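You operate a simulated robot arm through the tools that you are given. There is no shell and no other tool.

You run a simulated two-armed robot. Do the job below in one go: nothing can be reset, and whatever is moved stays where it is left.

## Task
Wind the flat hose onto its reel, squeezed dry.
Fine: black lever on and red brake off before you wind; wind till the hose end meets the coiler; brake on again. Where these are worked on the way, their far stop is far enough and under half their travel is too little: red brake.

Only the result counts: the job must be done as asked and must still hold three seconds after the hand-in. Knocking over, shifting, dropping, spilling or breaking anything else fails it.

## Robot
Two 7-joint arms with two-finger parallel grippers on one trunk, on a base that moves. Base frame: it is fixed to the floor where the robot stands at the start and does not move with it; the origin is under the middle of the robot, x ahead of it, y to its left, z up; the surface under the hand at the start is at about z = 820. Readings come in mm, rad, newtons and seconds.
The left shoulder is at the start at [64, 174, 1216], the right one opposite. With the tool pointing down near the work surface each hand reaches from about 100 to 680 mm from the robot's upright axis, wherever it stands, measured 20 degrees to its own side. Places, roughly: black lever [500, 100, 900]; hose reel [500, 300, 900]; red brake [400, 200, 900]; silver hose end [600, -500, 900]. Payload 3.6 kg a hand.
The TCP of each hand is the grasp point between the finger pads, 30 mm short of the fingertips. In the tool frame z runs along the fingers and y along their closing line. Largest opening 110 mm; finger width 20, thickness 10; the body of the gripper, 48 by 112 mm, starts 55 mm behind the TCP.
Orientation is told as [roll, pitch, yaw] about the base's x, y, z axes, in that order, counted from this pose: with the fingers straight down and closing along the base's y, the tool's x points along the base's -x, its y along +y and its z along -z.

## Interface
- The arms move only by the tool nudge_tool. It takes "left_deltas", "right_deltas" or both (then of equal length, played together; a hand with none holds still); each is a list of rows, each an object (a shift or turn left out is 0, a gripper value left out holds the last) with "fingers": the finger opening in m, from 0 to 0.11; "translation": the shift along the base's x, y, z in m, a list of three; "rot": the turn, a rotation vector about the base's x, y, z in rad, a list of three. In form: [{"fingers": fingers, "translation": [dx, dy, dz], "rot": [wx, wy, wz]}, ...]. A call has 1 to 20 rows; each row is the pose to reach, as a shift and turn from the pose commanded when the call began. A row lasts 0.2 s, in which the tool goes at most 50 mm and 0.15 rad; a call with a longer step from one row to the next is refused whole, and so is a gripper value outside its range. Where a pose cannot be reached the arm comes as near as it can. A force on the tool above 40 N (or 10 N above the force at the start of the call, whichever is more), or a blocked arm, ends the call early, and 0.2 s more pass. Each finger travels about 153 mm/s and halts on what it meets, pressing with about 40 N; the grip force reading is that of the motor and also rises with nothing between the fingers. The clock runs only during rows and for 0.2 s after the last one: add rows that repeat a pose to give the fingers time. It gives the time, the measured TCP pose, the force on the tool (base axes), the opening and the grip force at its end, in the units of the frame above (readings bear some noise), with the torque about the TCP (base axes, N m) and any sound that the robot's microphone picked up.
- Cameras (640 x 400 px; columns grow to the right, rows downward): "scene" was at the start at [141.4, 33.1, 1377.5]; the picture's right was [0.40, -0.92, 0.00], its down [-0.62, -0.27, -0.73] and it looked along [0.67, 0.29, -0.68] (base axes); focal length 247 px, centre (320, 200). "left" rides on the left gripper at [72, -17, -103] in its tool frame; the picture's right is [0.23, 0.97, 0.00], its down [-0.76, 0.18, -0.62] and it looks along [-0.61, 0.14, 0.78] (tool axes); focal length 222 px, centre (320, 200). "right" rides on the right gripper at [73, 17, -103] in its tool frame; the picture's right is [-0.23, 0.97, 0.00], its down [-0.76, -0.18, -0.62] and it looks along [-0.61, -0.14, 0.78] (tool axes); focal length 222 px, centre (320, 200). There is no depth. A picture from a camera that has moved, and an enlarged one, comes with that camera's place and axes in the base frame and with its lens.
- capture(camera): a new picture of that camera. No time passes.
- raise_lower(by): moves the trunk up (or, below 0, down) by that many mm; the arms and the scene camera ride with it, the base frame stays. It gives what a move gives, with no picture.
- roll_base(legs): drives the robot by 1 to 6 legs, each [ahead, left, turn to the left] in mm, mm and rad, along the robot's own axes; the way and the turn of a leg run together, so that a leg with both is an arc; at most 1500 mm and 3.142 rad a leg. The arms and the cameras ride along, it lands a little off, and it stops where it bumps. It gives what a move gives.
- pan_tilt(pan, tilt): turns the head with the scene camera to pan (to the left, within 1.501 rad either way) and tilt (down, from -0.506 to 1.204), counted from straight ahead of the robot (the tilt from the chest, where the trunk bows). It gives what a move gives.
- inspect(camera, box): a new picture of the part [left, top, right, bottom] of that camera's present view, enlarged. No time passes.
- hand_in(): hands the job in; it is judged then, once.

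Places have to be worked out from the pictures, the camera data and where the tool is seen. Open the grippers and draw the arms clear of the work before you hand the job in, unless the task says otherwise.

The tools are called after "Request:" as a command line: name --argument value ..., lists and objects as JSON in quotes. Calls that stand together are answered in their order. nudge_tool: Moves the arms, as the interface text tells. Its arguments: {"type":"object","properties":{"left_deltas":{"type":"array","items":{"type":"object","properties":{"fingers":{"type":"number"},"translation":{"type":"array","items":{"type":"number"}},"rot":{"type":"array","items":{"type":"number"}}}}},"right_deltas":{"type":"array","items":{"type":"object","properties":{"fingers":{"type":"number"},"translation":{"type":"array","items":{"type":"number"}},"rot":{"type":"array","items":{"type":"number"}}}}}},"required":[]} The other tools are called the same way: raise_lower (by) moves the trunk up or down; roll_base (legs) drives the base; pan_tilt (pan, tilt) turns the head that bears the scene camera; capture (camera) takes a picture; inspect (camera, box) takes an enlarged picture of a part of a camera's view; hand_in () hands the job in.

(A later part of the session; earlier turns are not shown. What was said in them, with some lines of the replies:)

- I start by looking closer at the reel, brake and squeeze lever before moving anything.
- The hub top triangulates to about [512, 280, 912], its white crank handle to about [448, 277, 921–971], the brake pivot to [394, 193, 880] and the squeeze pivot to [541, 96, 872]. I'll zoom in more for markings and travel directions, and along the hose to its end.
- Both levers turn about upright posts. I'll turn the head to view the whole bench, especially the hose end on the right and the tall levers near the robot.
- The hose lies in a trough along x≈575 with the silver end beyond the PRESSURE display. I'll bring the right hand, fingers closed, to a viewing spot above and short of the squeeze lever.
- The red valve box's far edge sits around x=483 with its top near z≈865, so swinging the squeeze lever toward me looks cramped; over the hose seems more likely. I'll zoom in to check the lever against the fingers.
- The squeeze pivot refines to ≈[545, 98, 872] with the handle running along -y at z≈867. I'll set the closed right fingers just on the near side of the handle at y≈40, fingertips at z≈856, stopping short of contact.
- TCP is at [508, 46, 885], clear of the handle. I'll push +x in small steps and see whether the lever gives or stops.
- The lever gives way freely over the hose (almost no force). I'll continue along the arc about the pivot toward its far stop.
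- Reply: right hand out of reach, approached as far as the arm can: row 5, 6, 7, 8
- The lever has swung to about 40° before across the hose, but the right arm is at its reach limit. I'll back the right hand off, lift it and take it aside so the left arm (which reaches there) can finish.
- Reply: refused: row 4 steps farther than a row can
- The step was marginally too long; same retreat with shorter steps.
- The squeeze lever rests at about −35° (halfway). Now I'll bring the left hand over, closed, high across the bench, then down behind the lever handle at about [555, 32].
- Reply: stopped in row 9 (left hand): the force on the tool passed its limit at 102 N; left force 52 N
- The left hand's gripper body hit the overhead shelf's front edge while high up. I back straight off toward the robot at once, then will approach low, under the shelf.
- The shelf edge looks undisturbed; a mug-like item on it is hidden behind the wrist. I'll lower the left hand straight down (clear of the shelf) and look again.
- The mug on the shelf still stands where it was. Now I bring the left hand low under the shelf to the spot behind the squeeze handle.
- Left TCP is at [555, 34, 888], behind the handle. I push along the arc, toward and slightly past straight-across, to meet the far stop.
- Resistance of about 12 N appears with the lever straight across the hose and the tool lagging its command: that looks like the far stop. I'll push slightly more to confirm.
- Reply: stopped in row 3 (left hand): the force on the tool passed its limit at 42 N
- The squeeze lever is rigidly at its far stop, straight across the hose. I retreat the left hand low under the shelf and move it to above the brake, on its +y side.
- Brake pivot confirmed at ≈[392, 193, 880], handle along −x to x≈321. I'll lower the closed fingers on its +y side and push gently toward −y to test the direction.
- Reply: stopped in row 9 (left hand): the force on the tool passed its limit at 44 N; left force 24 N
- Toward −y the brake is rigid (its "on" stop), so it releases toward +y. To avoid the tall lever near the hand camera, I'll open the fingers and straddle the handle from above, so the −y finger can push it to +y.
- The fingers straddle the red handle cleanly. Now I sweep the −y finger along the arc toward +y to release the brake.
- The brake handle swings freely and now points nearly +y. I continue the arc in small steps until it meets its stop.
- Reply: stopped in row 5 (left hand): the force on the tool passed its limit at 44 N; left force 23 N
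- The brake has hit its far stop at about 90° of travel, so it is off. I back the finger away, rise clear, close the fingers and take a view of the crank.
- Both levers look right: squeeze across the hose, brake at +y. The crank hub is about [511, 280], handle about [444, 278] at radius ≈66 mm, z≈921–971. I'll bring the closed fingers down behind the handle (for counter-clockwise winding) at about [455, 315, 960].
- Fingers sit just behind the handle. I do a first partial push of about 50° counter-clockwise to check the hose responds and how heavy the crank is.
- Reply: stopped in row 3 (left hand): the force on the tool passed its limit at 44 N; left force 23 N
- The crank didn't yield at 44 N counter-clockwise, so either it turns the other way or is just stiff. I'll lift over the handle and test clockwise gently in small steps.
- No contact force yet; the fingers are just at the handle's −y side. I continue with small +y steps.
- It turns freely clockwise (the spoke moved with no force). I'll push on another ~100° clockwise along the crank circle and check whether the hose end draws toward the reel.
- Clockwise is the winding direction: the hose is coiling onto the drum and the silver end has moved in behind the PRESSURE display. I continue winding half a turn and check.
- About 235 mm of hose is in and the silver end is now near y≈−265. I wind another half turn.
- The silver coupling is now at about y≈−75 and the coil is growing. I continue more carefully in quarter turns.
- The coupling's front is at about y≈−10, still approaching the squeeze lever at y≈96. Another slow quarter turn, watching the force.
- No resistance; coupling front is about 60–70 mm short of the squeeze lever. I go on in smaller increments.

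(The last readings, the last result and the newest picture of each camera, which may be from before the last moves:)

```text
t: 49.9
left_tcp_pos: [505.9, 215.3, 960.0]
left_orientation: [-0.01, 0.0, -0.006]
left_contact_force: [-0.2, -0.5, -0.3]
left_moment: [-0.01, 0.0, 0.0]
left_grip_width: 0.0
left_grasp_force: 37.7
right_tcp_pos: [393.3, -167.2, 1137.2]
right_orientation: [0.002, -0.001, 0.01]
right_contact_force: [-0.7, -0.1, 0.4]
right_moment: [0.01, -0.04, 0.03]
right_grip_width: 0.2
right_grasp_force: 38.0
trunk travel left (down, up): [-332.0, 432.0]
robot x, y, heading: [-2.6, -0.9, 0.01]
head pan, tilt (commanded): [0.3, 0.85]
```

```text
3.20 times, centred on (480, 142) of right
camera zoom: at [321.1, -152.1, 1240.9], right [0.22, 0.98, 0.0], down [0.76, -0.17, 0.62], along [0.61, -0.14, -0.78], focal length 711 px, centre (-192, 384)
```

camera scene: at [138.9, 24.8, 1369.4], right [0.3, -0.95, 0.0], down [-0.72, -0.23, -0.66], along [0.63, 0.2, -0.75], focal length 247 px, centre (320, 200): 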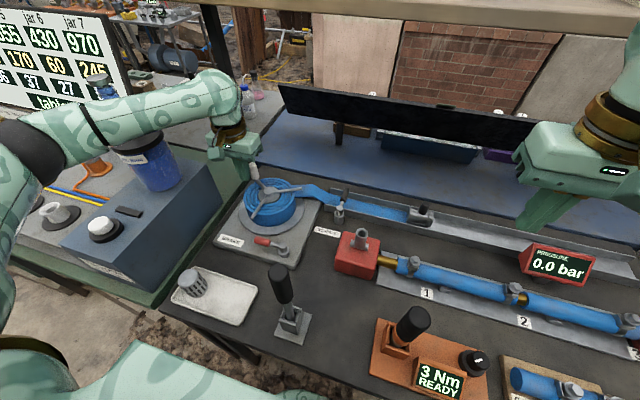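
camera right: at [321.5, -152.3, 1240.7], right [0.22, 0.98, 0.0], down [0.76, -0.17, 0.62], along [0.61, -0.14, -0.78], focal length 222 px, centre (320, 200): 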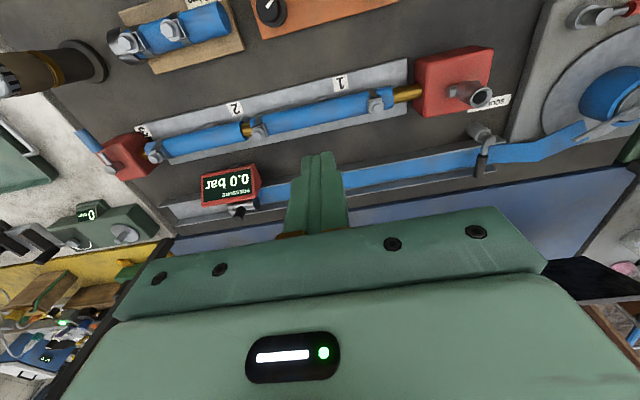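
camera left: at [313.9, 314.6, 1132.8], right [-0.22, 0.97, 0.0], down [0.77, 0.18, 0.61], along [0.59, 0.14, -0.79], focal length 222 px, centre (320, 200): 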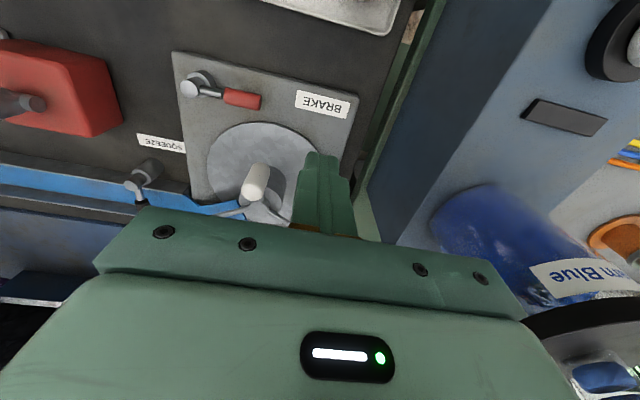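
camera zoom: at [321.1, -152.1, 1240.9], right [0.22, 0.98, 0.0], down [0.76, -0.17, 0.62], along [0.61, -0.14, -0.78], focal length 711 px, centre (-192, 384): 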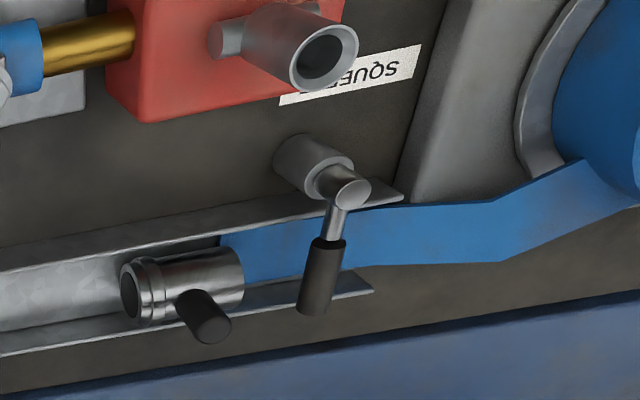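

The coupling's front is now ~25 mm short of the squeeze lever. I continue in small steps, ready for the stop.

Request:
nudge_tool --left_deltas '[{"translation": [-0.0051, 0.0006, 0]}, {"translation": [-0.0102, 0.0017, 0]}, {"translation": [-0.0152, 0.0031, 0]}, {"translation": [-0.02, 0.005, 0]}]'

Request:
inspect --camera "scene" --box '[280, 160, 440, 260]'

Request:
inspect --camera "right" --box '[380, 80, 580, 205]'

```text
t: 50.9
left_tcp_pos: [484.3, 218.9, 961.2]
left_orientation: [-0.01, 0.001, -0.005]
left_contact_force: [0.4, -0.7, -0.5]
left_moment: [0.02, 0.0, 0.01]
left_grip_width: 0.0
left_grasp_force: 38.0
right_tcp_pos: [392.7, -167.8, 1137.3]
right_orientation: [0.0, 0.0, 0.009]
right_contact_force: [0.2, -0.5, -0.4]
right_moment: [-0.04, 0.02, -0.02]
right_grip_width: 0.0
right_grasp_force: 37.1
trunk travel left (down, up): [-332.0, 432.0]
robot x, y, heading: [0.7, 3.1, 0.01]
head pan, tilt (commanded): [0.3, 0.85]
```

```text
4.00 times, centred on (360, 210) of scene
camera zoom: at [138.4, 25.0, 1369.5], right [0.3, -0.95, 0.0], down [-0.72, -0.23, -0.66], along [0.63, 0.2, -0.75], focal length 990 px, centre (160, 160)
```

zoom: 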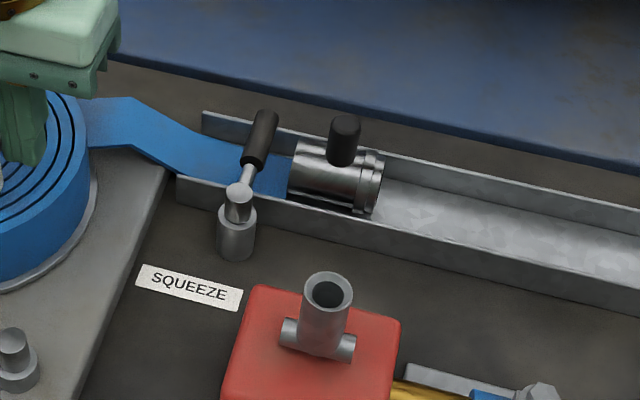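

```text
3.20 times, centred on (480, 142) of right
camera zoom: at [321.3, -152.3, 1240.8], right [0.22, 0.98, 0.0], down [0.76, -0.17, 0.62], along [0.61, -0.14, -0.78], focal length 711 px, centre (-192, 384)
```

zoom: 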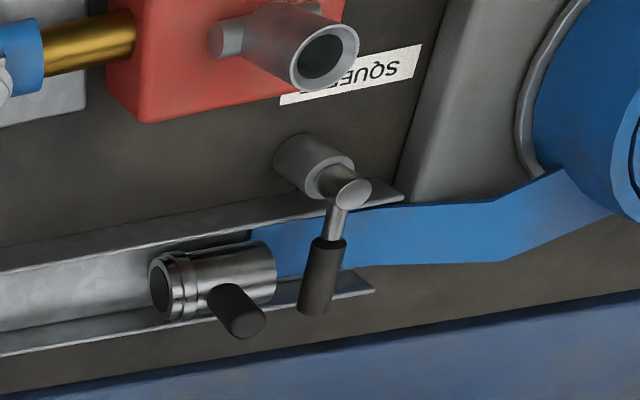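

Still free; ~20 mm more to the lever. Another 18° in small steps.

Request:
nudge_tool --left_deltas '[{"translation": [-0.0047, 0.0022, 0]}, {"translation": [-0.0092, 0.0048, 0]}, {"translation": [-0.0135, 0.0077, 0]}, {"translation": [-0.0175, 0.0109, 0]}]'

Request:
inspect --camera "scene" --box '[280, 160, 440, 260]'

Request:
inspect --camera "right" --box '[380, 80, 580, 205]'

```text
t: 51.9
left_tcp_pos: [467.8, 230.0, 961.0]
left_orientation: [-0.009, 0.0, -0.005]
left_contact_force: [-0.3, -0.9, 0.7]
left_moment: [0.02, -0.01, -0.04]
left_grip_width: 0.2
left_grasp_force: 37.9
right_tcp_pos: [393.2, -167.7, 1137.2]
right_orientation: [0.0, 0.0, 0.008]
right_contact_force: [-0.7, 0.0, -0.2]
right_moment: [-0.01, 0.0, 0.03]
right_grip_width: 0.1
right_grasp_force: 38.3
trunk travel left (down, up): [-332.0, 432.0]
robot x, y, heading: [-0.7, 3.7, 0.011]
head pan, tilt (commanded): [0.3, 0.85]
```

```text
4.00 times, centred on (360, 210) of scene
camera zoom: at [138.2, 24.9, 1369.6], right [0.3, -0.95, 0.0], down [-0.72, -0.23, -0.66], along [0.63, 0.2, -0.75], focal length 990 px, centre (160, 160)
```

zoom: 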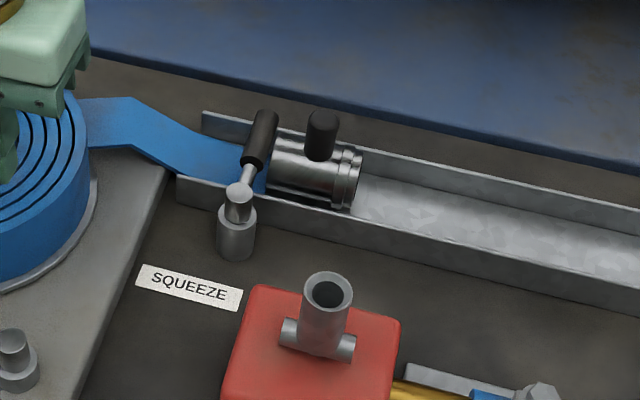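

```text
3.20 times, centred on (480, 142) of right
camera zoom: at [321.2, -152.4, 1240.9], right [0.22, 0.98, 0.0], down [0.76, -0.17, 0.62], along [0.61, -0.14, -0.78], focal length 711 px, centre (-192, 384)
```

zoom: 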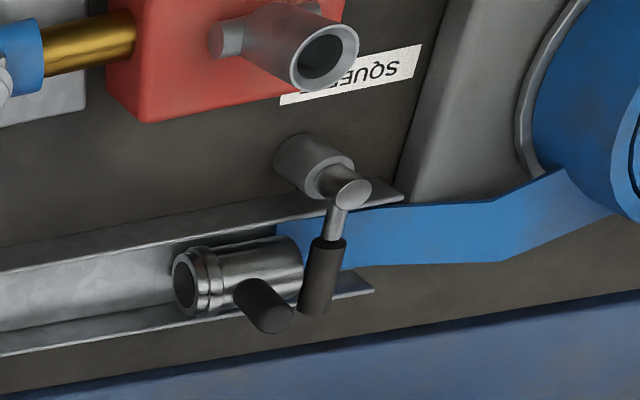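

The coupling is now right at the lever; no resistance yet. I'll push on slowly and look for the stop.

Request:
nudge_tool --left_deltas '[{"translation": [-0.0038, 0.0036, 0]}, {"translation": [-0.0073, 0.0074, 0]}, {"translation": [-0.0104, 0.0115, 0]}, {"translation": [-0.0133, 0.0158, 0]}]'

Request:
inspect --camera "scene" --box '[280, 160, 440, 260]'

Request:
inspect --camera "right" --box '[380, 80, 580, 205]'

```text
t: 52.9
left_tcp_pos: [454.1, 243.6, 960.4]
left_orientation: [-0.009, 0.002, -0.008]
left_contact_force: [-1.4, -12.2, -2.2]
left_moment: [0.0, -0.01, 0.08]
left_grip_width: 0.0
left_grasp_force: 37.2
right_tcp_pos: [393.0, -170.0, 1136.3]
right_orientation: [0.002, 0.0, 0.01]
right_contact_force: [-0.1, 0.1, 0.9]
right_moment: [0.0, 0.01, -0.03]
right_grip_width: 0.0
right_grasp_force: 37.6
trunk travel left (down, up): [-332.0, 432.0]
robot x, y, heading: [-0.4, -1.7, 0.007]
head pan, tilt (commanded): [0.3, 0.85]
```

```text
4.00 times, centred on (360, 210) of scene
camera zoom: at [138.1, 23.2, 1369.6], right [0.3, -0.95, 0.0], down [-0.72, -0.23, -0.66], along [0.63, 0.2, -0.75], focal length 990 px, centre (160, 160)
```

zoom: 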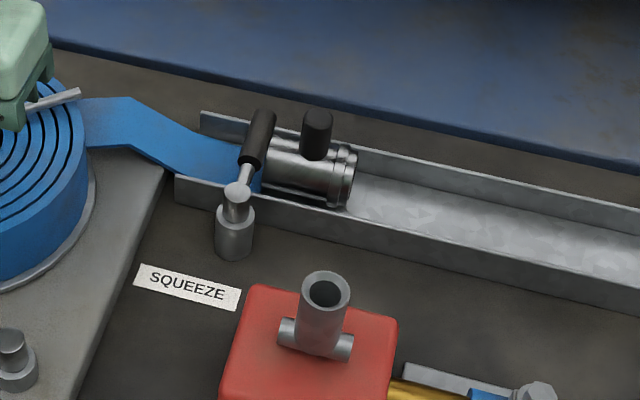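

```text
3.20 times, centred on (480, 142) of right
camera zoom: at [321.0, -154.1, 1240.7], right [0.22, 0.98, 0.0], down [0.76, -0.17, 0.62], along [0.61, -0.14, -0.78], focal length 711 px, centre (-192, 384)
```

zoom: 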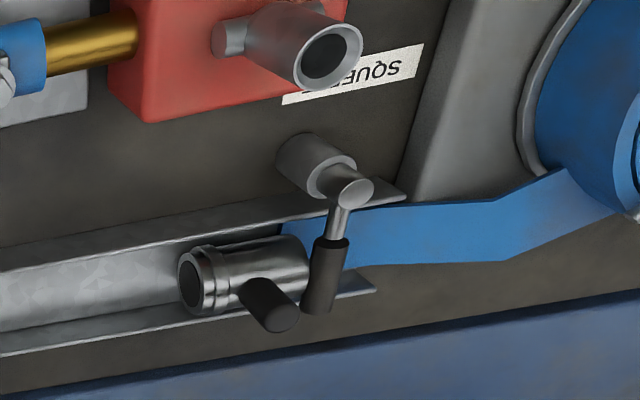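

Resistance of ~12 N appears now, with the coupling against the squeezer. I'll press slightly further to confirm it's the true end of the wind.

Request:
nudge_tool --left_deltas '[{"translation": [-0.001, 0.002, 0]}, {"translation": [-0.002, 0.004, 0]}, {"translation": [-0.0025, 0.006, 0]}, {"translation": [-0.0025, 0.006, 0]}]'

Request:
inspect --camera "scene" --box '[280, 160, 440, 260]'

Request:
inspect --camera "scene" --box '[200, 150, 400, 275]'

```text
t: 53.9
left_tcp_pos: [451.9, 250.1, 961.5]
left_orientation: [-0.008, 0.001, -0.005]
left_contact_force: [-4.3, -15.7, -2.7]
left_moment: [-0.01, -0.01, 0.18]
left_grip_width: 0.0
left_grasp_force: 37.5
right_tcp_pos: [393.8, -170.5, 1137.6]
right_orientation: [0.002, 0.0, 0.01]
right_contact_force: [0.2, -0.4, 0.9]
right_moment: [-0.01, -0.04, -0.01]
right_grip_width: 0.2
right_grasp_force: 37.4
trunk travel left (down, up): [-332.0, 432.0]
robot x, y, heading: [0.3, 2.7, 0.012]
head pan, tilt (commanded): [0.3, 0.85]
```

```text
4.00 times, centred on (360, 210) of scene
camera zoom: at [137.9, 22.6, 1369.6], right [0.3, -0.95, 0.0], down [-0.72, -0.23, -0.66], along [0.63, 0.2, -0.75], focal length 990 px, centre (160, 160)
```

zoom: 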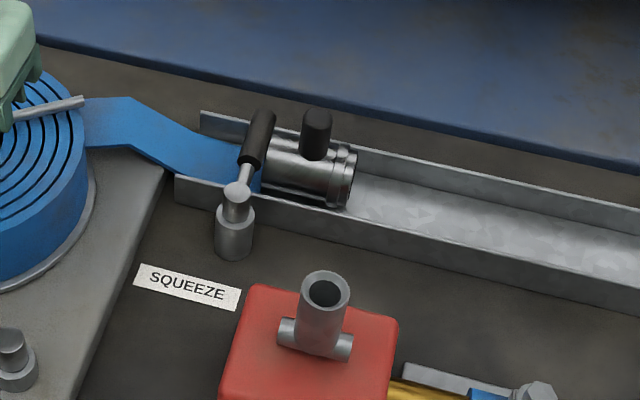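

```text
3.20 times, centred on (300, 212) of scene
camera zoom: at [137.9, 22.6, 1369.6], right [0.3, -0.95, 0.0], down [-0.72, -0.23, -0.66], along [0.63, 0.2, -0.75], focal length 792 px, centre (384, 160)
```

zoom: 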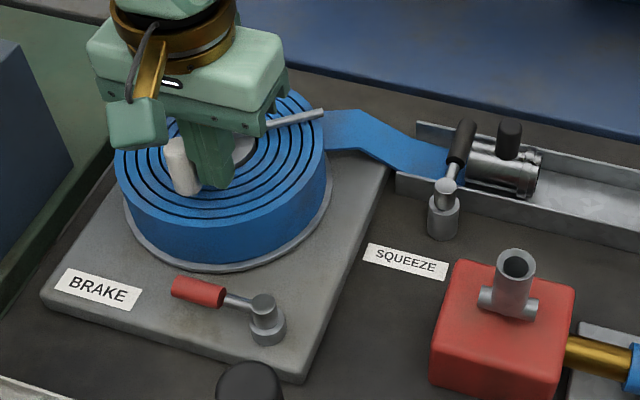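

The crank yields only springily now (coupling no longer moves). One more slight press to see whether force climbs without hose movement.

Request:
nudge_tool --left_deltas '[{"translation": [-0.0005, 0.002, 0]}, {"translation": [-0.001, 0.004, 0]}, {"translation": [-0.0015, 0.006, 0]}, {"translation": [-0.0015, 0.006, 0]}]'

Request:
inspect --camera "scene" --box '[280, 160, 440, 260]'

Request:
inspect --camera "right" --box '[380, 80, 580, 205]'

```text
t: 54.9
left_tcp_pos: [451.9, 256.0, 961.2]
left_orientation: [-0.008, 0.003, -0.005]
left_contact_force: [0.5, -20.5, -2.8]
left_moment: [-0.02, -0.02, 0.02]
left_grip_width: 0.2
left_grasp_force: 37.7
right_tcp_pos: [393.5, -170.1, 1136.8]
right_orientation: [0.001, 0.002, 0.01]
right_contact_force: [0.0, 0.0, 0.6]
right_moment: [-0.01, -0.02, 0.0]
right_grip_width: 0.0
right_grasp_force: 37.2
trunk travel left (down, up): [-332.0, 432.0]
robot x, y, heading: [-0.7, 3.5, 0.014]
head pan, tilt (commanded): [0.3, 0.85]
```

```text
4.00 times, centred on (360, 210) of scene
camera zoom: at [138.7, 21.9, 1369.6], right [0.3, -0.95, 0.0], down [-0.72, -0.23, -0.66], along [0.63, 0.2, -0.75], focal length 990 px, centre (160, 160)
```

zoom: 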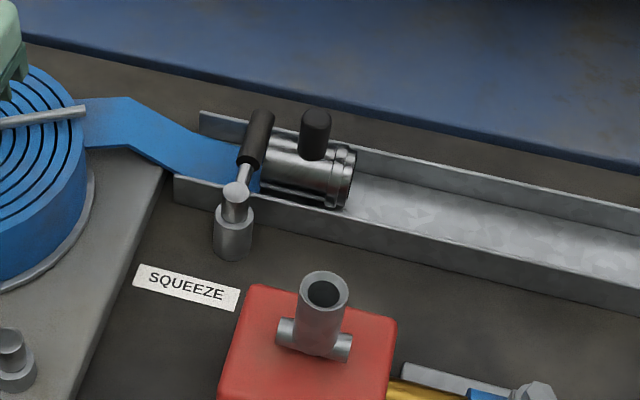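

```text
3.20 times, centred on (480, 142) of right
camera zoom: at [321.5, -155.2, 1240.4], right [0.22, 0.98, 0.0], down [0.76, -0.17, 0.62], along [0.61, -0.13, -0.78], focal length 711 px, centre (-192, 384)
```

zoom: 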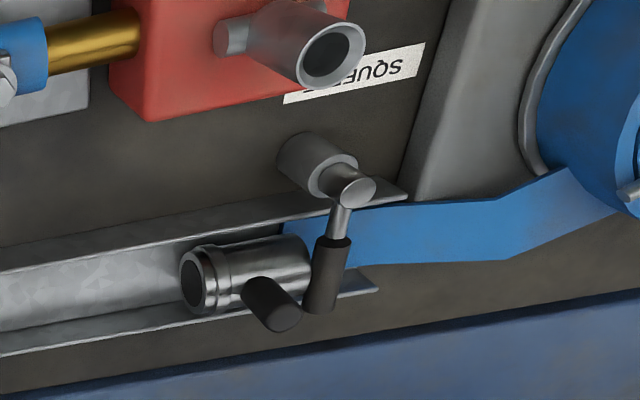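

Force rises springily to 20 N while the coupling stays put against the squeezer: the hose is fully wound (two full turns). I ease the fingers back and check that the crank and the coupling stay.

Request:
nudge_tool --left_deltas '[{"translation": [0.0015, -0.006, 0]}, {"translation": [0.004, -0.012, 0]}, {"translation": [0.007, -0.018, 0]}, {"translation": [0.01, -0.025, 0]}, {"translation": [0.01, -0.025, 0]}]'

Request:
inspect --camera "scene" --box '[200, 150, 400, 275]'

Request:
inspect --camera "scene" --box '[280, 160, 440, 260]'

Request:
inspect --camera "left" --box '[220, 60, 500, 235]'

```text
t: 56.1
left_tcp_pos: [460.5, 233.3, 962.8]
left_orientation: [-0.006, 0.0, -0.004]
left_contact_force: [-0.4, -2.8, -1.4]
left_moment: [0.01, -0.02, -0.03]
left_grip_width: 0.1
left_grasp_force: 37.8
right_tcp_pos: [393.3, -167.6, 1136.1]
right_orientation: [-0.001, 0.001, 0.008]
right_contact_force: [0.9, 0.0, -0.4]
right_moment: [-0.01, 0.0, 0.02]
right_grip_width: 0.1
right_grasp_force: 37.7
trunk travel left (down, up): [-332.0, 432.0]
robot x, y, heading: [-2.5, 0.7, 0.01]
head pan, tilt (commanded): [0.3, 0.85]
```

```text
3.20 times, centred on (300, 212) of scene
camera zoom: at [138.4, 25.0, 1369.5], right [0.3, -0.95, 0.0], down [-0.72, -0.23, -0.66], along [0.63, 0.2, -0.75], focal length 792 px, centre (384, 160)
```

zoom: 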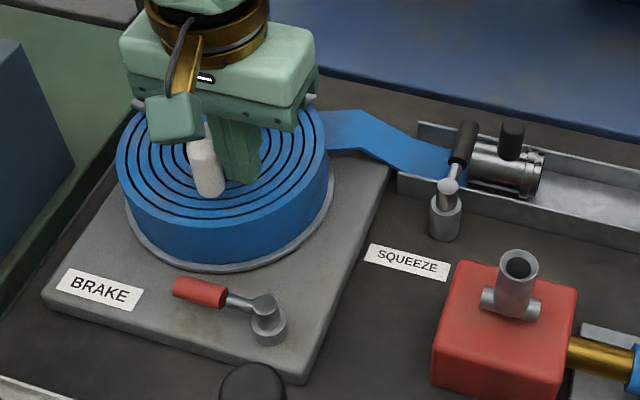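

```text
4.00 times, centred on (360, 210) of scene
camera zoom: at [138.4, 25.0, 1369.5], right [0.3, -0.95, 0.0], down [-0.72, -0.23, -0.66], along [0.63, 0.2, -0.75], focal length 990 px, centre (160, 160)
```

zoom: 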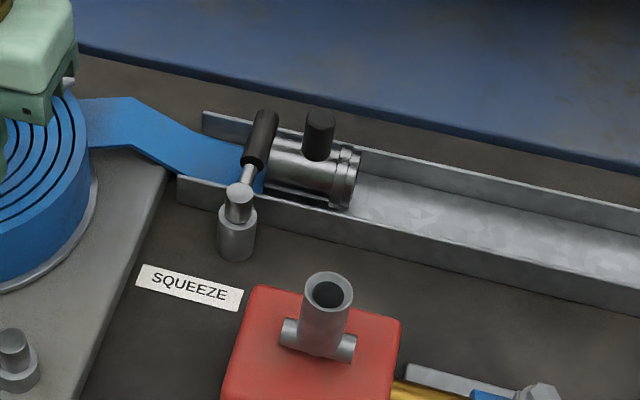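

```text
2.29 times, centred on (360, 148) of left
camera zoom: at [388.1, 218.3, 1064.1], right [-0.22, 0.97, -0.01], down [0.76, 0.18, 0.62], along [0.61, 0.13, -0.78], focal length 508 px, centre (229, 320)
```

zoom: 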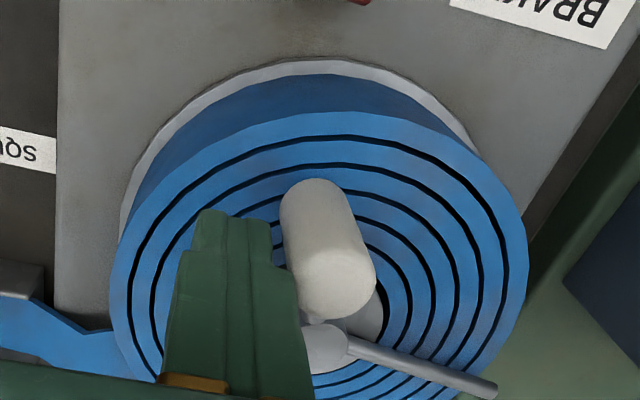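

The crank relaxed to its limit and the coupling stays at the squeezer. I withdraw the fingers and rise clear, then check before re-applying the brake.

Request:
nudge_tool --left_deltas '[{"translation": [0.008, -0.01, 0]}, {"translation": [0.012, -0.016, 0.0]}, {"translation": [0.01, -0.016, 0.04]}, {"translation": [-0.01, -0.01, 0.075]}, {"translation": [-0.04, 0.0, 0.09]}, {"translation": [-0.075, 0.015, 0.09]}, {"translation": [-0.1, 0.04, 0.09]}, {"translation": [-0.1, 0.04, 0.09]}]'

Request:
inspect --camera "scene" --box '[200, 150, 440, 300]'

Request:
capture --camera "left"

Request:
inspect --camera "right" --box '[380, 80, 580, 205]'

```text
t: 57.9
left_tcp_pos: [363.6, 275.2, 1053.9]
left_orientation: [-0.009, -0.001, -0.004]
left_contact_force: [0.3, -0.2, 0.1]
left_moment: [0.03, -0.02, 0.0]
left_grip_width: 0.0
left_grasp_force: 37.6
right_tcp_pos: [395.1, -167.9, 1135.2]
right_orientation: [-0.001, 0.001, 0.01]
right_contact_force: [0.4, -0.5, -0.6]
right_moment: [0.01, 0.03, -0.01]
right_grip_width: 0.2
right_grasp_force: 38.3
trunk travel left (down, up): [-332.0, 432.0]
robot x, y, heading: [-2.9, 2.2, 0.003]
head pan, tilt (commanded): [0.3, 0.85]
```

```text
2.67 times, centred on (320, 225) of scene
camera zoom: at [139.0, 24.3, 1369.4], right [0.3, -0.95, 0.0], down [-0.72, -0.23, -0.66], along [0.63, 0.2, -0.75], focal length 660 px, centre (320, 133)
```

zoom: 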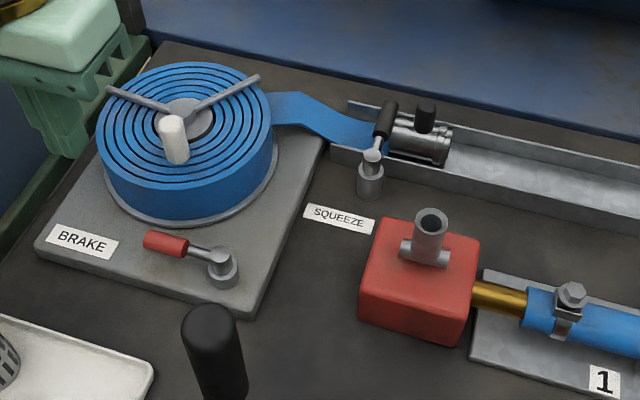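

```text
taken
camera left: at [290.8, 259.2, 1156.9], right [-0.22, 0.97, -0.01], down [0.76, 0.18, 0.62], along [0.61, 0.13, -0.78], focal length 222 px, centre (320, 200)
```

left: 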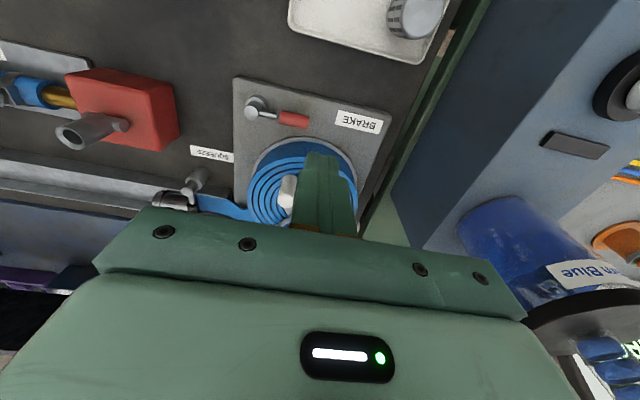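

```text
3.20 times, centred on (480, 142) of right
camera zoom: at [321.8, -152.9, 1240.5], right [0.22, 0.98, 0.0], down [0.76, -0.17, 0.62], along [0.61, -0.14, -0.78], focal length 711 px, centre (-192, 384)
```

zoom: 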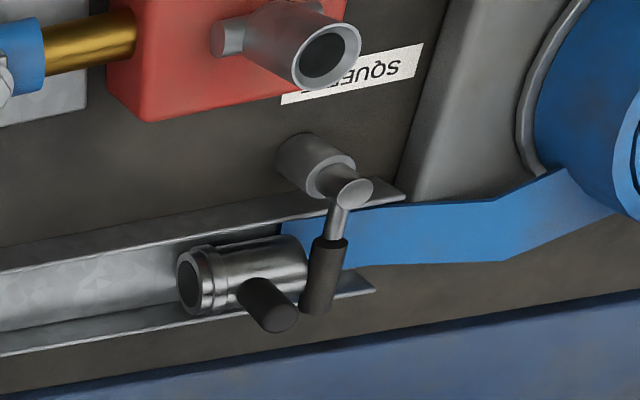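

The crank stays, and the coupling sits against the squeezer. To push the brake back I must get on its +x side; since the crank handle stands close by at ≈[449, 251], I'll tilt the hand back (body leaning toward the robot) and come in at about [413, 222].

Request:
nudge_tool --left_deltas '[{"translation": [0.01, -0.012, -0.01], "rot": [0, -0.13, 0]}, {"translation": [0.02, -0.025, -0.03], "rot": [0, -0.26, 0]}, {"translation": [0.033, -0.04, -0.055], "rot": [0, -0.39, 0]}, {"translation": [0.049, -0.054, -0.085], "rot": [0, -0.4, 0]}, {"translation": [0.049, -0.054, -0.115], "rot": [0, -0.4, 0]}, {"translation": [0.049, -0.054, -0.115], "rot": [0, -0.4, 0]}]'

Request:
inspect --camera "scene" --box '[200, 150, 400, 275]'

Request:
capture --camera "left"

```text
t: 59.3
left_tcp_pos: [410.7, 218.1, 932.0]
left_orientation: [-0.006, -0.4, -0.005]
left_contact_force: [-0.3, 0.3, -0.5]
left_moment: [-0.03, -0.01, 0.01]
left_grip_width: 0.0
left_grasp_force: 37.7
right_tcp_pos: [391.8, -169.0, 1135.8]
right_orientation: [0.001, 0.0, 0.01]
right_contact_force: [0.1, -0.2, 0.4]
right_moment: [0.0, -0.02, 0.01]
right_grip_width: 0.0
right_grasp_force: 37.2
trunk travel left (down, up): [-332.0, 432.0]
robot x, y, heading: [-0.0, 1.0, 0.008]
head pan, tilt (commanded): [0.3, 0.85]
```

```text
3.20 times, centred on (300, 212) of scene
camera zoom: at [138.4, 24.7, 1369.5], right [0.3, -0.95, 0.0], down [-0.72, -0.23, -0.66], along [0.63, 0.2, -0.75], focal length 792 px, centre (384, 160)
```

zoom: 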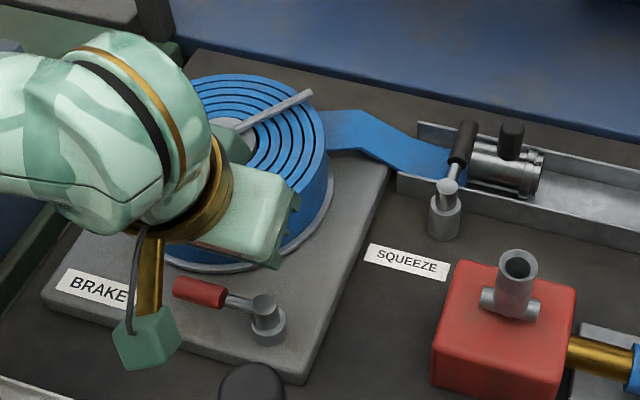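

```text
taken
camera left: at [303.1, 202.9, 999.3], right [-0.2, 0.97, -0.09], down [0.46, 0.18, 0.87], along [0.86, 0.13, -0.48], focal length 222 px, centre (320, 200)
```

left: 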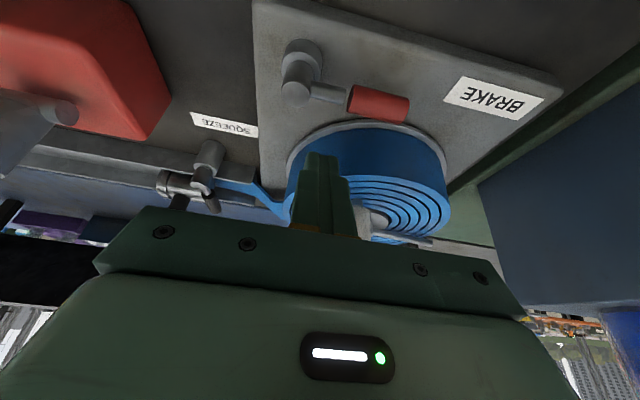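

The tilted hand clears the crank handle and the fingertips are beside the brake lever on its +x side. I lower to the handle's height and nudge to y≈226.

Request:
nudge_tool --left_deltas '[{"translation": [-0.003, 0.003, -0.015]}, {"translation": [-0.005, 0.006, -0.03]}, {"translation": [-0.005, 0.008, -0.038]}, {"translation": [-0.005, 0.008, -0.038]}]'

Request:
capture --camera "left"

Request:
inspect --camera "scene" --box '[200, 150, 400, 275]'

```text
t: 60.3
left_tcp_pos: [405.8, 227.7, 893.9]
left_orientation: [-0.005, -0.399, -0.006]
left_contact_force: [0.3, -1.0, -0.8]
left_moment: [-0.01, 0.03, -0.01]
left_grip_width: 0.0
left_grasp_force: 37.5
right_tcp_pos: [393.3, -168.4, 1137.0]
right_orientation: [-0.001, 0.001, 0.009]
right_contact_force: [-0.6, 0.3, 0.3]
right_moment: [-0.01, -0.02, -0.02]
right_grip_width: 0.0
right_grasp_force: 37.7
trunk travel left (down, up): [-332.0, 432.0]
robot x, y, heading: [1.9, 0.4, 0.005]
head pan, tilt (commanded): [0.3, 0.85]
```

```text
taken
camera left: at [297.9, 211.2, 962.0], right [-0.2, 0.97, -0.09], down [0.46, 0.18, 0.87], along [0.86, 0.13, -0.48], focal length 222 px, centre (320, 200)
```

left: 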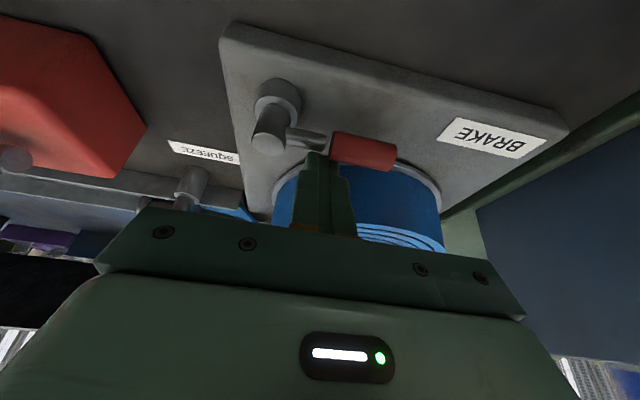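

```text
3.20 times, centred on (300, 212) of scene
camera zoom: at [138.3, 24.9, 1369.5], right [0.3, -0.95, 0.0], down [-0.72, -0.23, -0.66], along [0.63, 0.2, -0.75], focal length 792 px, centre (384, 160)
```

zoom: 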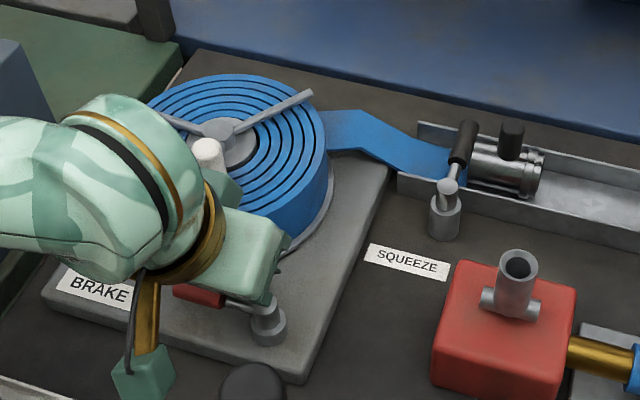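

The finger is beside the red handle with no contact. I sweep along the arc to bring the brake back to −x, untilting the hand on the way so it stays clear of the tall lever near the robot.

Request:
nudge_tool --left_deltas '[{"translation": [-0.0023, 0.0008, 0]}, {"translation": [-0.0083, 0.0038, 0]}, {"translation": [-0.0145, 0.0059, 0]}, {"translation": [-0.0195, 0.0071, 0], "rot": [0, 0.06, 0]}, {"translation": [-0.0246, 0.0071, 0], "rot": [0, 0.13, 0]}, {"translation": [-0.0305, 0.0053, 0], "rot": [0, 0.2, 0]}, {"translation": [-0.0359, 0.0019, 0], "rot": [0, 0.27, 0]}, {"translation": [-0.0396, -0.0017, 0], "rot": [0, 0.34, 0]}, {"translation": [-0.0424, -0.0058, 0], "rot": [0, 0.4, 0]}, {"translation": [-0.0458, -0.0102, 0], "rot": [0, 0.4, 0]}]'

Request:
capture --camera "left"

Request:
inspect --camera "scene" --box '[200, 150, 400, 275]'

```text
t: 62.5
left_tcp_pos: [359.4, 217.4, 896.3]
left_orientation: [-0.007, 0.0, -0.006]
left_contact_force: [0.5, 0.0, -0.5]
left_moment: [0.01, -0.01, -0.05]
left_grip_width: 0.0
left_grasp_force: 37.9
right_tcp_pos: [393.0, -168.4, 1136.4]
right_orientation: [0.0, 0.001, 0.007]
right_contact_force: [-0.5, 0.2, 1.2]
right_moment: [-0.02, 0.02, 0.01]
right_grip_width: 0.0
right_grasp_force: 37.8
trunk travel left (down, up): [-332.0, 432.0]
robot x, y, heading: [-2.8, -0.7, 0.011]
head pan, tilt (commanded): [0.3, 0.85]
```

```text
taken
camera left: at [286.9, 201.7, 1000.9], right [-0.22, 0.97, -0.01], down [0.76, 0.18, 0.62], along [0.61, 0.13, -0.78], focal length 222 px, centre (320, 200)
```

left: 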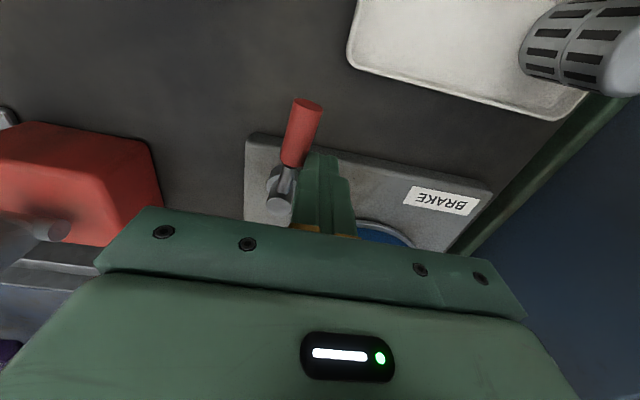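

```text
3.20 times, centred on (300, 212) of scene
camera zoom: at [138.2, 25.0, 1369.5], right [0.3, -0.95, 0.0], down [-0.72, -0.23, -0.66], along [0.63, 0.2, -0.75], focal length 792 px, centre (384, 160)
```

zoom: 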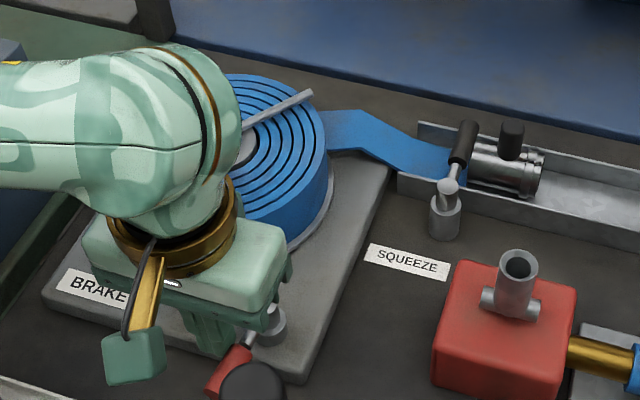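

The brake lever is nearly back at −x. I press it the last bit to its stop with small −y steps.

Request:
nudge_tool --left_deltas '[{"translation": [-0.004, -0.003, 0]}, {"translation": [-0.008, -0.006, 0]}, {"translation": [-0.01, -0.008, 0]}, {"translation": [-0.011, -0.01, 0]}, {"translation": [-0.011, -0.012, 0]}, {"translation": [-0.011, -0.014, 0]}]'

Request:
capture --camera "left"

Request:
inspect --camera "scene" --box '[200, 150, 400, 275]'

```text
t: 63.7
left_tcp_pos: [352.0, 211.5, 896.9]
left_orientation: [0.003, -0.011, 0.001]
left_contact_force: [-0.4, 16.2, 2.3]
left_moment: [0.42, -0.03, 0.02]
left_grip_width: 0.0
left_grasp_force: 37.7
right_tcp_pos: [393.8, -166.4, 1137.9]
right_orientation: [0.002, 0.0, 0.012]
right_contact_force: [0.2, 0.1, -0.5]
right_moment: [0.01, 0.0, 0.02]
right_grip_width: 0.1
right_grasp_force: 37.4
trunk travel left (down, up): [-332.0, 432.0]
robot x, y, heading: [-3.1, 0.4, 0.009]
head pan, tilt (commanded): [0.3, 0.85]
stopped in row 5 (left hand): the force on the tool passed its limit at 42 N (the readings are from after the stop); the commanded pose is now the measured one
```

```text
taken
camera left: at [277.9, 194.6, 1000.1], right [-0.23, 0.97, 0.0], down [0.75, 0.18, 0.63], along [0.61, 0.15, -0.78], focal length 222 px, centre (320, 200)
```

left: 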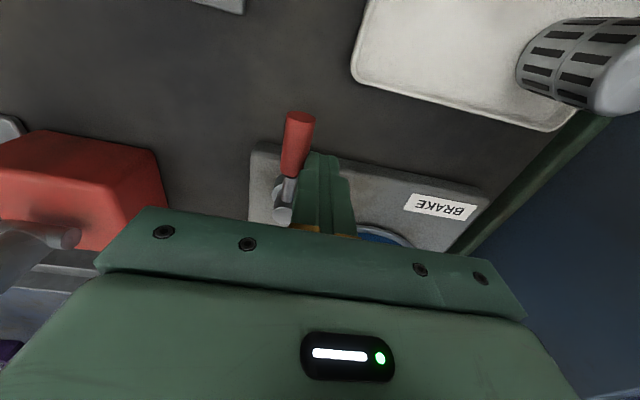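

```text
3.20 times, centred on (300, 212) of scene
camera zoom: at [138.1, 26.5, 1369.4], right [0.31, -0.95, 0.0], down [-0.72, -0.23, -0.66], along [0.63, 0.2, -0.75], focal length 792 px, centre (384, 160)
```

zoom: 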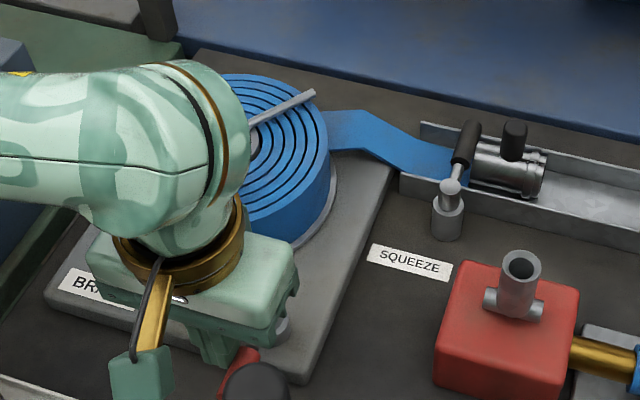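

The brake is rigidly at its on-stop again. I back the left hand away, rise, open both grippers and draw the arms clear.

Request:
nudge_tool --left_deltas '[{"translation": [0, 0.012, 0]}, {"translation": [0, 0.02, 0.03]}, {"translation": [0, 0.025, 0.075]}, {"translation": [0.0, 0.04, 0.115]}, {"translation": [0.005, 0.06, 0.155]}, {"translation": [0.01, 0.085, 0.19]}, {"translation": [0.015, 0.115, 0.22]}, {"fingers": 0.11, "translation": [0.02, 0.145, 0.25]}, {"translation": [0.025, 0.17, 0.275]}, {"translation": [0.025, 0.17, 0.275]}, {"translation": [0.025, 0.17, 0.275]}]'

Request:
nudge_tool --right_deltas '[{"fingers": 0.11, "translation": [0, 0, 0.02]}, {"translation": [0, 0, 0.04]}, {"translation": [0, 0, 0.04]}]'

Request:
capture --camera "scene"

Request:
inspect --camera "scene" --box '[200, 150, 440, 300]'

Request:
capture --camera "left"

Request:
capture --camera "right"

```text
t: 66.1
left_tcp_pos: [380.5, 376.9, 1172.6]
left_orientation: [-0.002, -0.011, 0.0]
left_contact_force: [-0.2, -0.3, -0.7]
left_moment: [0.01, 0.01, -0.02]
left_grip_width: 110.0
left_grasp_force: 0.0
right_tcp_pos: [393.8, -167.0, 1136.8]
right_orientation: [-0.001, 0.001, 0.01]
right_contact_force: [-0.2, 0.1, 0.7]
right_moment: [0.01, -0.01, -0.03]
right_grip_width: 0.0
right_grasp_force: 37.8
trunk travel left (down, up): [-332.0, 432.0]
robot x, y, heading: [-1.0, 4.9, 0.009]
head pan, tilt (commanded): [0.3, 0.85]
```

```text
t: 66.9
left_tcp_pos: [379.2, 376.6, 1172.1]
left_orientation: [-0.002, -0.008, 0.0]
left_contact_force: [0.3, -0.3, -0.5]
left_moment: [0.02, 0.01, -0.01]
left_grip_width: 110.4
left_grasp_force: 0.1
right_tcp_pos: [394.8, -166.5, 1177.4]
right_orientation: [0.002, 0.004, 0.009]
right_contact_force: [-0.5, -0.1, -1.0]
right_moment: [-0.04, 0.03, 0.03]
right_grip_width: 109.4
right_grasp_force: 0.1
trunk travel left (down, up): [-332.0, 432.0]
robot x, y, heading: [-1.1, -1.5, 0.009]
head pan, tilt (commanded): [0.3, 0.85]
```

```text
taken
camera scene: at [138.5, 25.7, 1369.5], right [0.31, -0.95, 0.0], down [-0.72, -0.23, -0.66], along [0.63, 0.2, -0.75], focal length 247 px, centre (320, 200)
```

scene: 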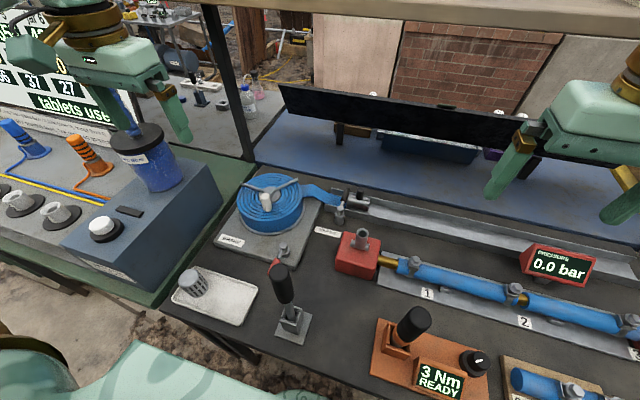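

```text
2.67 times, centred on (320, 225) of scene
camera zoom: at [138.5, 25.7, 1369.5], right [0.31, -0.95, 0.0], down [-0.72, -0.23, -0.66], along [0.63, 0.2, -0.75], focal length 660 px, centre (320, 133)
```

zoom: 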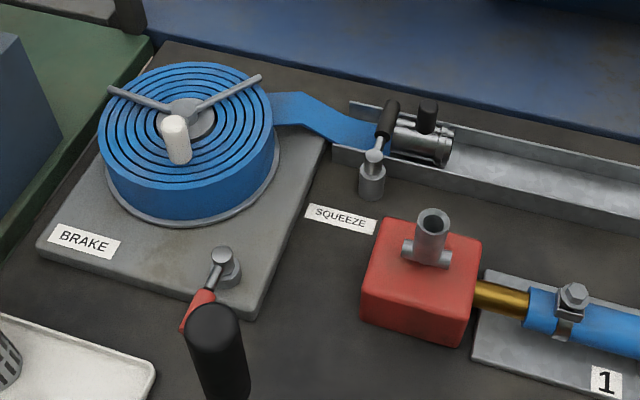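

```text
taken
camera left: at [306.6, 360.1, 1275.0], right [-0.23, 0.97, 0.0], down [0.76, 0.18, 0.63], along [0.61, 0.14, -0.78], focal length 222 px, centre (320, 200)
```

left: 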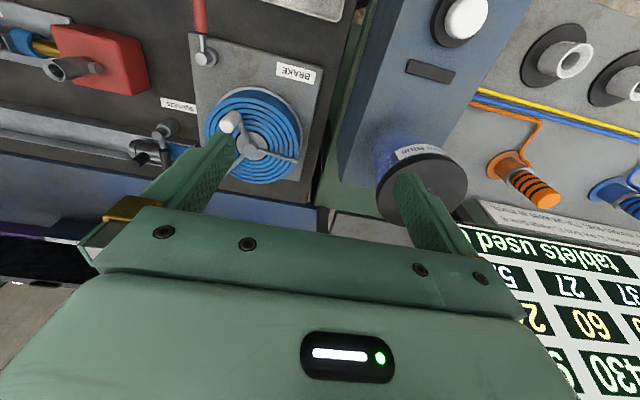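

```text
taken
camera right: at [321.9, -151.1, 1280.1], right [0.22, 0.98, 0.0], down [0.76, -0.17, 0.62], along [0.61, -0.14, -0.78], focal length 222 px, centre (320, 200)
```

right: 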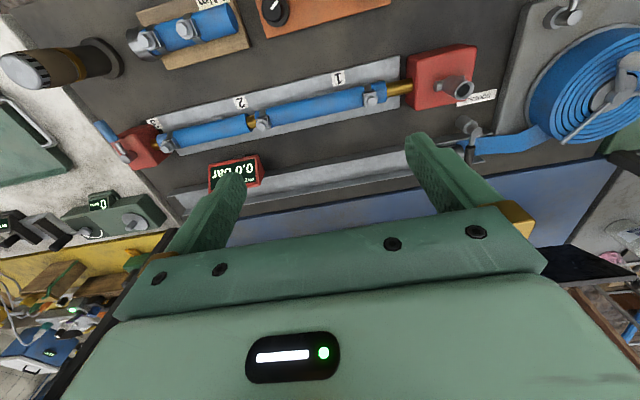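

Everything appears in place: brake on, squeeze on, hose coiled, coupling at the squeezer. Before handing in, I'll use the right-hand camera for a close check of how the coupling meets the mechanism.

Request:
nudge_tool --right_deltas '[{"fingers": 0.0, "translation": [0.01, 0.03, -0.022]}, {"translation": [0.02, 0.06, -0.045]}, {"translation": [0.03, 0.09, -0.068]}, {"translation": [0.04, 0.12, -0.09]}, {"translation": [0.05, 0.15, -0.113]}, {"translation": [0.06, 0.18, -0.135]}, {"translation": [0.07, 0.205, -0.155]}, {"translation": [0.07, 0.205, -0.155]}]'

Request:
capture --camera "right"

Request:
inspect --camera "right" --box '[260, 80, 500, 230]'

Request:
inspect --camera "scene" --box '[310, 170, 390, 220]'

```text
t: 68.7
left_tcp_pos: [380.2, 375.8, 1172.5]
left_orientation: [-0.001, -0.01, -0.001]
left_contact_force: [0.7, -0.5, 0.8]
left_moment: [0.02, -0.02, 0.0]
left_grip_width: 110.0
left_grasp_force: 0.0
right_tcp_pos: [464.0, 37.2, 1021.2]
right_orientation: [0.0, 0.0, 0.011]
right_contact_force: [0.7, 0.3, 0.9]
right_moment: [0.0, -0.02, 0.01]
right_grip_width: 0.0
right_grasp_force: 37.5
trunk travel left (down, up): [-332.0, 432.0]
robot x, y, heading: [-2.4, 1.5, 0.006]
head pan, tilt (commanded): [0.3, 0.85]
```

```text
taken
camera right: at [390.7, 53.8, 1125.9], right [0.22, 0.98, 0.0], down [0.76, -0.17, 0.62], along [0.61, -0.13, -0.78], focal length 222 px, centre (320, 200)
```

right: 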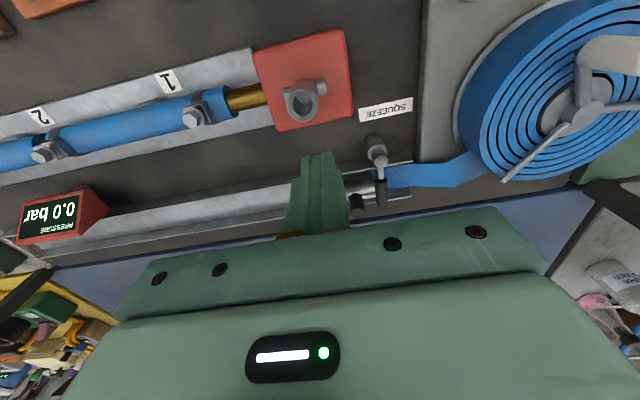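

```text
2.67 times, centred on (380, 155) of right
camera zoom: at [390.7, 53.8, 1125.9], right [0.22, 0.98, 0.0], down [0.76, -0.17, 0.62], along [0.61, -0.13, -0.78], focal length 592 px, centre (160, 320)
```

zoom: 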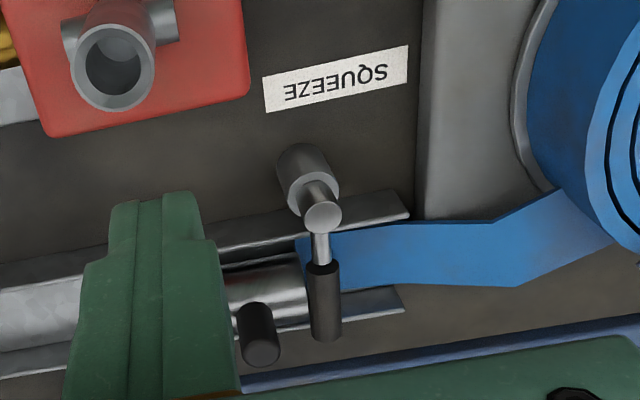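

```text
8.00 times, centred on (350, 195) of scene
camera zoom: at [138.3, 25.3, 1369.6], right [0.31, -0.95, 0.0], down [-0.72, -0.23, -0.66], along [0.63, 0.2, -0.75], focal length 1979 px, centre (80, 240)
```

zoom: 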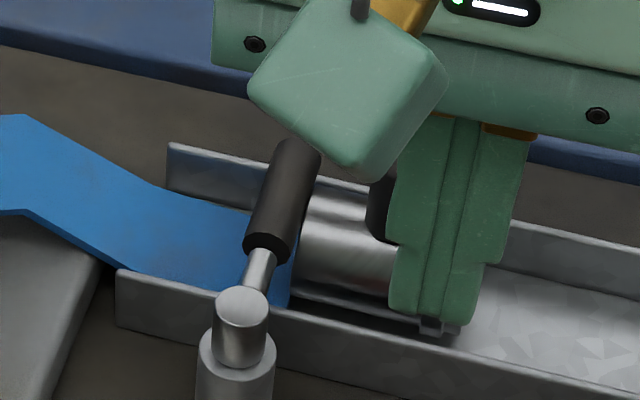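

The coupling's front face sits right at the squeezer and the hose is fully drawn in. I withdraw the right hand along the same path, open it, and take a last look.

Request:
nudge_tool --right_deltas '[{"translation": [-0.01, -0.03, 0.022]}, {"translation": [-0.02, -0.06, 0.045]}, {"translation": [-0.03, -0.09, 0.068]}, {"translation": [-0.04, -0.12, 0.09]}, {"translation": [-0.05, -0.15, 0.113]}, {"translation": [-0.06, -0.18, 0.135]}, {"fingers": 0.11, "translation": [-0.07, -0.205, 0.155]}, {"translation": [-0.07, -0.205, 0.155]}, {"translation": [-0.07, -0.205, 0.155]}]'

Request:
capture --camera "scene"

Request:
inspect --camera "scene" --box '[200, 150, 440, 300]'

Request:
inspect --camera "left" --box '[120, 0, 320, 160]'

```text
t: 70.7
left_tcp_pos: [381.1, 376.4, 1172.7]
left_orientation: [-0.001, -0.009, 0.001]
left_contact_force: [0.2, -0.7, 0.3]
left_moment: [-0.04, 0.0, 0.01]
left_grip_width: 110.1
left_grasp_force: 0.1
right_tcp_pos: [392.5, -168.0, 1175.4]
right_orientation: [0.0, 0.001, 0.01]
right_contact_force: [-0.2, 0.8, 0.2]
right_moment: [-0.04, 0.0, 0.0]
right_grip_width: 110.1
right_grasp_force: 0.0
trunk travel left (down, up): [-332.0, 432.0]
robot x, y, heading: [-0.6, 5.3, 0.012]
head pan, tilt (commanded): [0.3, 0.85]
```

```text
taken
camera scene: at [138.1, 25.4, 1369.6], right [0.31, -0.95, 0.0], down [-0.72, -0.23, -0.66], along [0.63, 0.2, -0.75], focal length 247 px, centre (320, 200)
```

scene: 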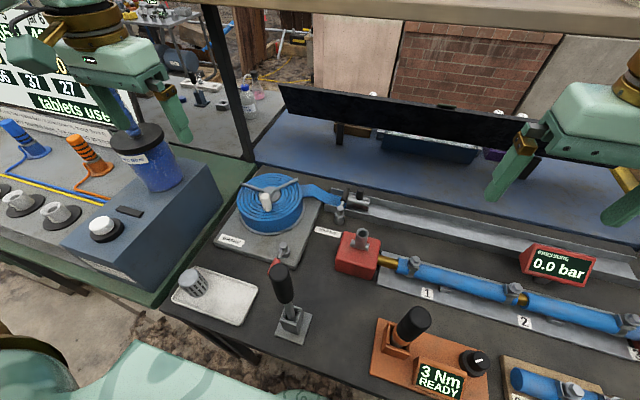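

```text
2.67 times, centred on (320, 225) of scene
camera zoom: at [138.1, 25.4, 1369.6], right [0.31, -0.95, 0.0], down [-0.72, -0.23, -0.66], along [0.63, 0.2, -0.75], focal length 660 px, centre (320, 133)
```

zoom: 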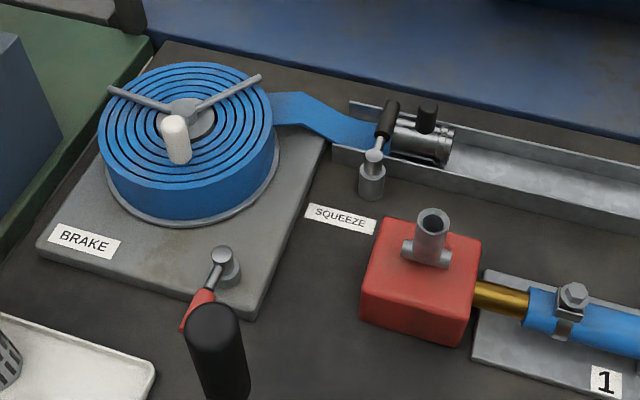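

```text
2.50 times, centred on (220, 80) of left
camera zoom: at [306.2, 359.8, 1275.2], right [-0.23, 0.97, 0.0], down [0.76, 0.18, 0.63], along [0.61, 0.14, -0.78], focal length 555 px, centre (570, 500)
```

zoom: 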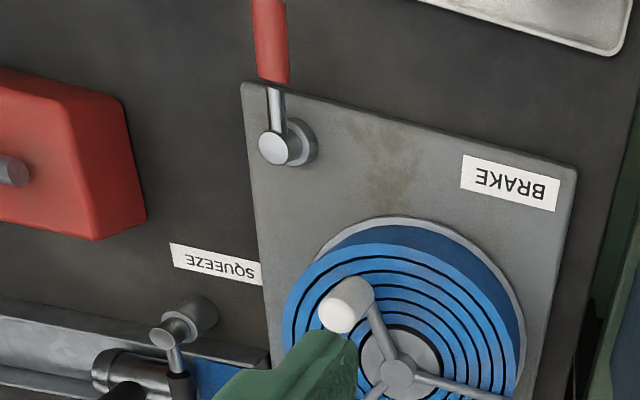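

The hose is fully coiled and its silver end rests at the squeezer. The squeeze lever is on and the brake is back at its on-stop. Both grippers are open and clear, and nothing else appears moved, so I hand the job in.

Request:
hand_in

```text
The job is handed in.
```

The hose is wound onto its reel and the job is handed in. I got no verdict back, so whether it passed isn't confirmed.

- **Squeeze:** the black lever was pushed to its far stop, straight across the hose, before winding and is still there.
- **Brake:** the red brake was turned off to its far stop before winding. Afterwards it was turned back until it stopped hard at its on position.
- **Winding:** the crank turned just under two full turns clockwise. The silver hose end then stopped against the squeeze lever and stayed there when I let go of the crank. I took that as the end of the wind. If the end was meant to travel further, the squeeze lever may be what is holding it.

**Shelf bump:** while crossing the bench, the left hand hit what I take to be the front edge of the overhead shelf, at about 100 N. The shelf and the mug on it looked unmoved in the pictures afterwards.

The last pictures show nothing else moved on the bench. Both grippers are open and the arms are clear of the work.
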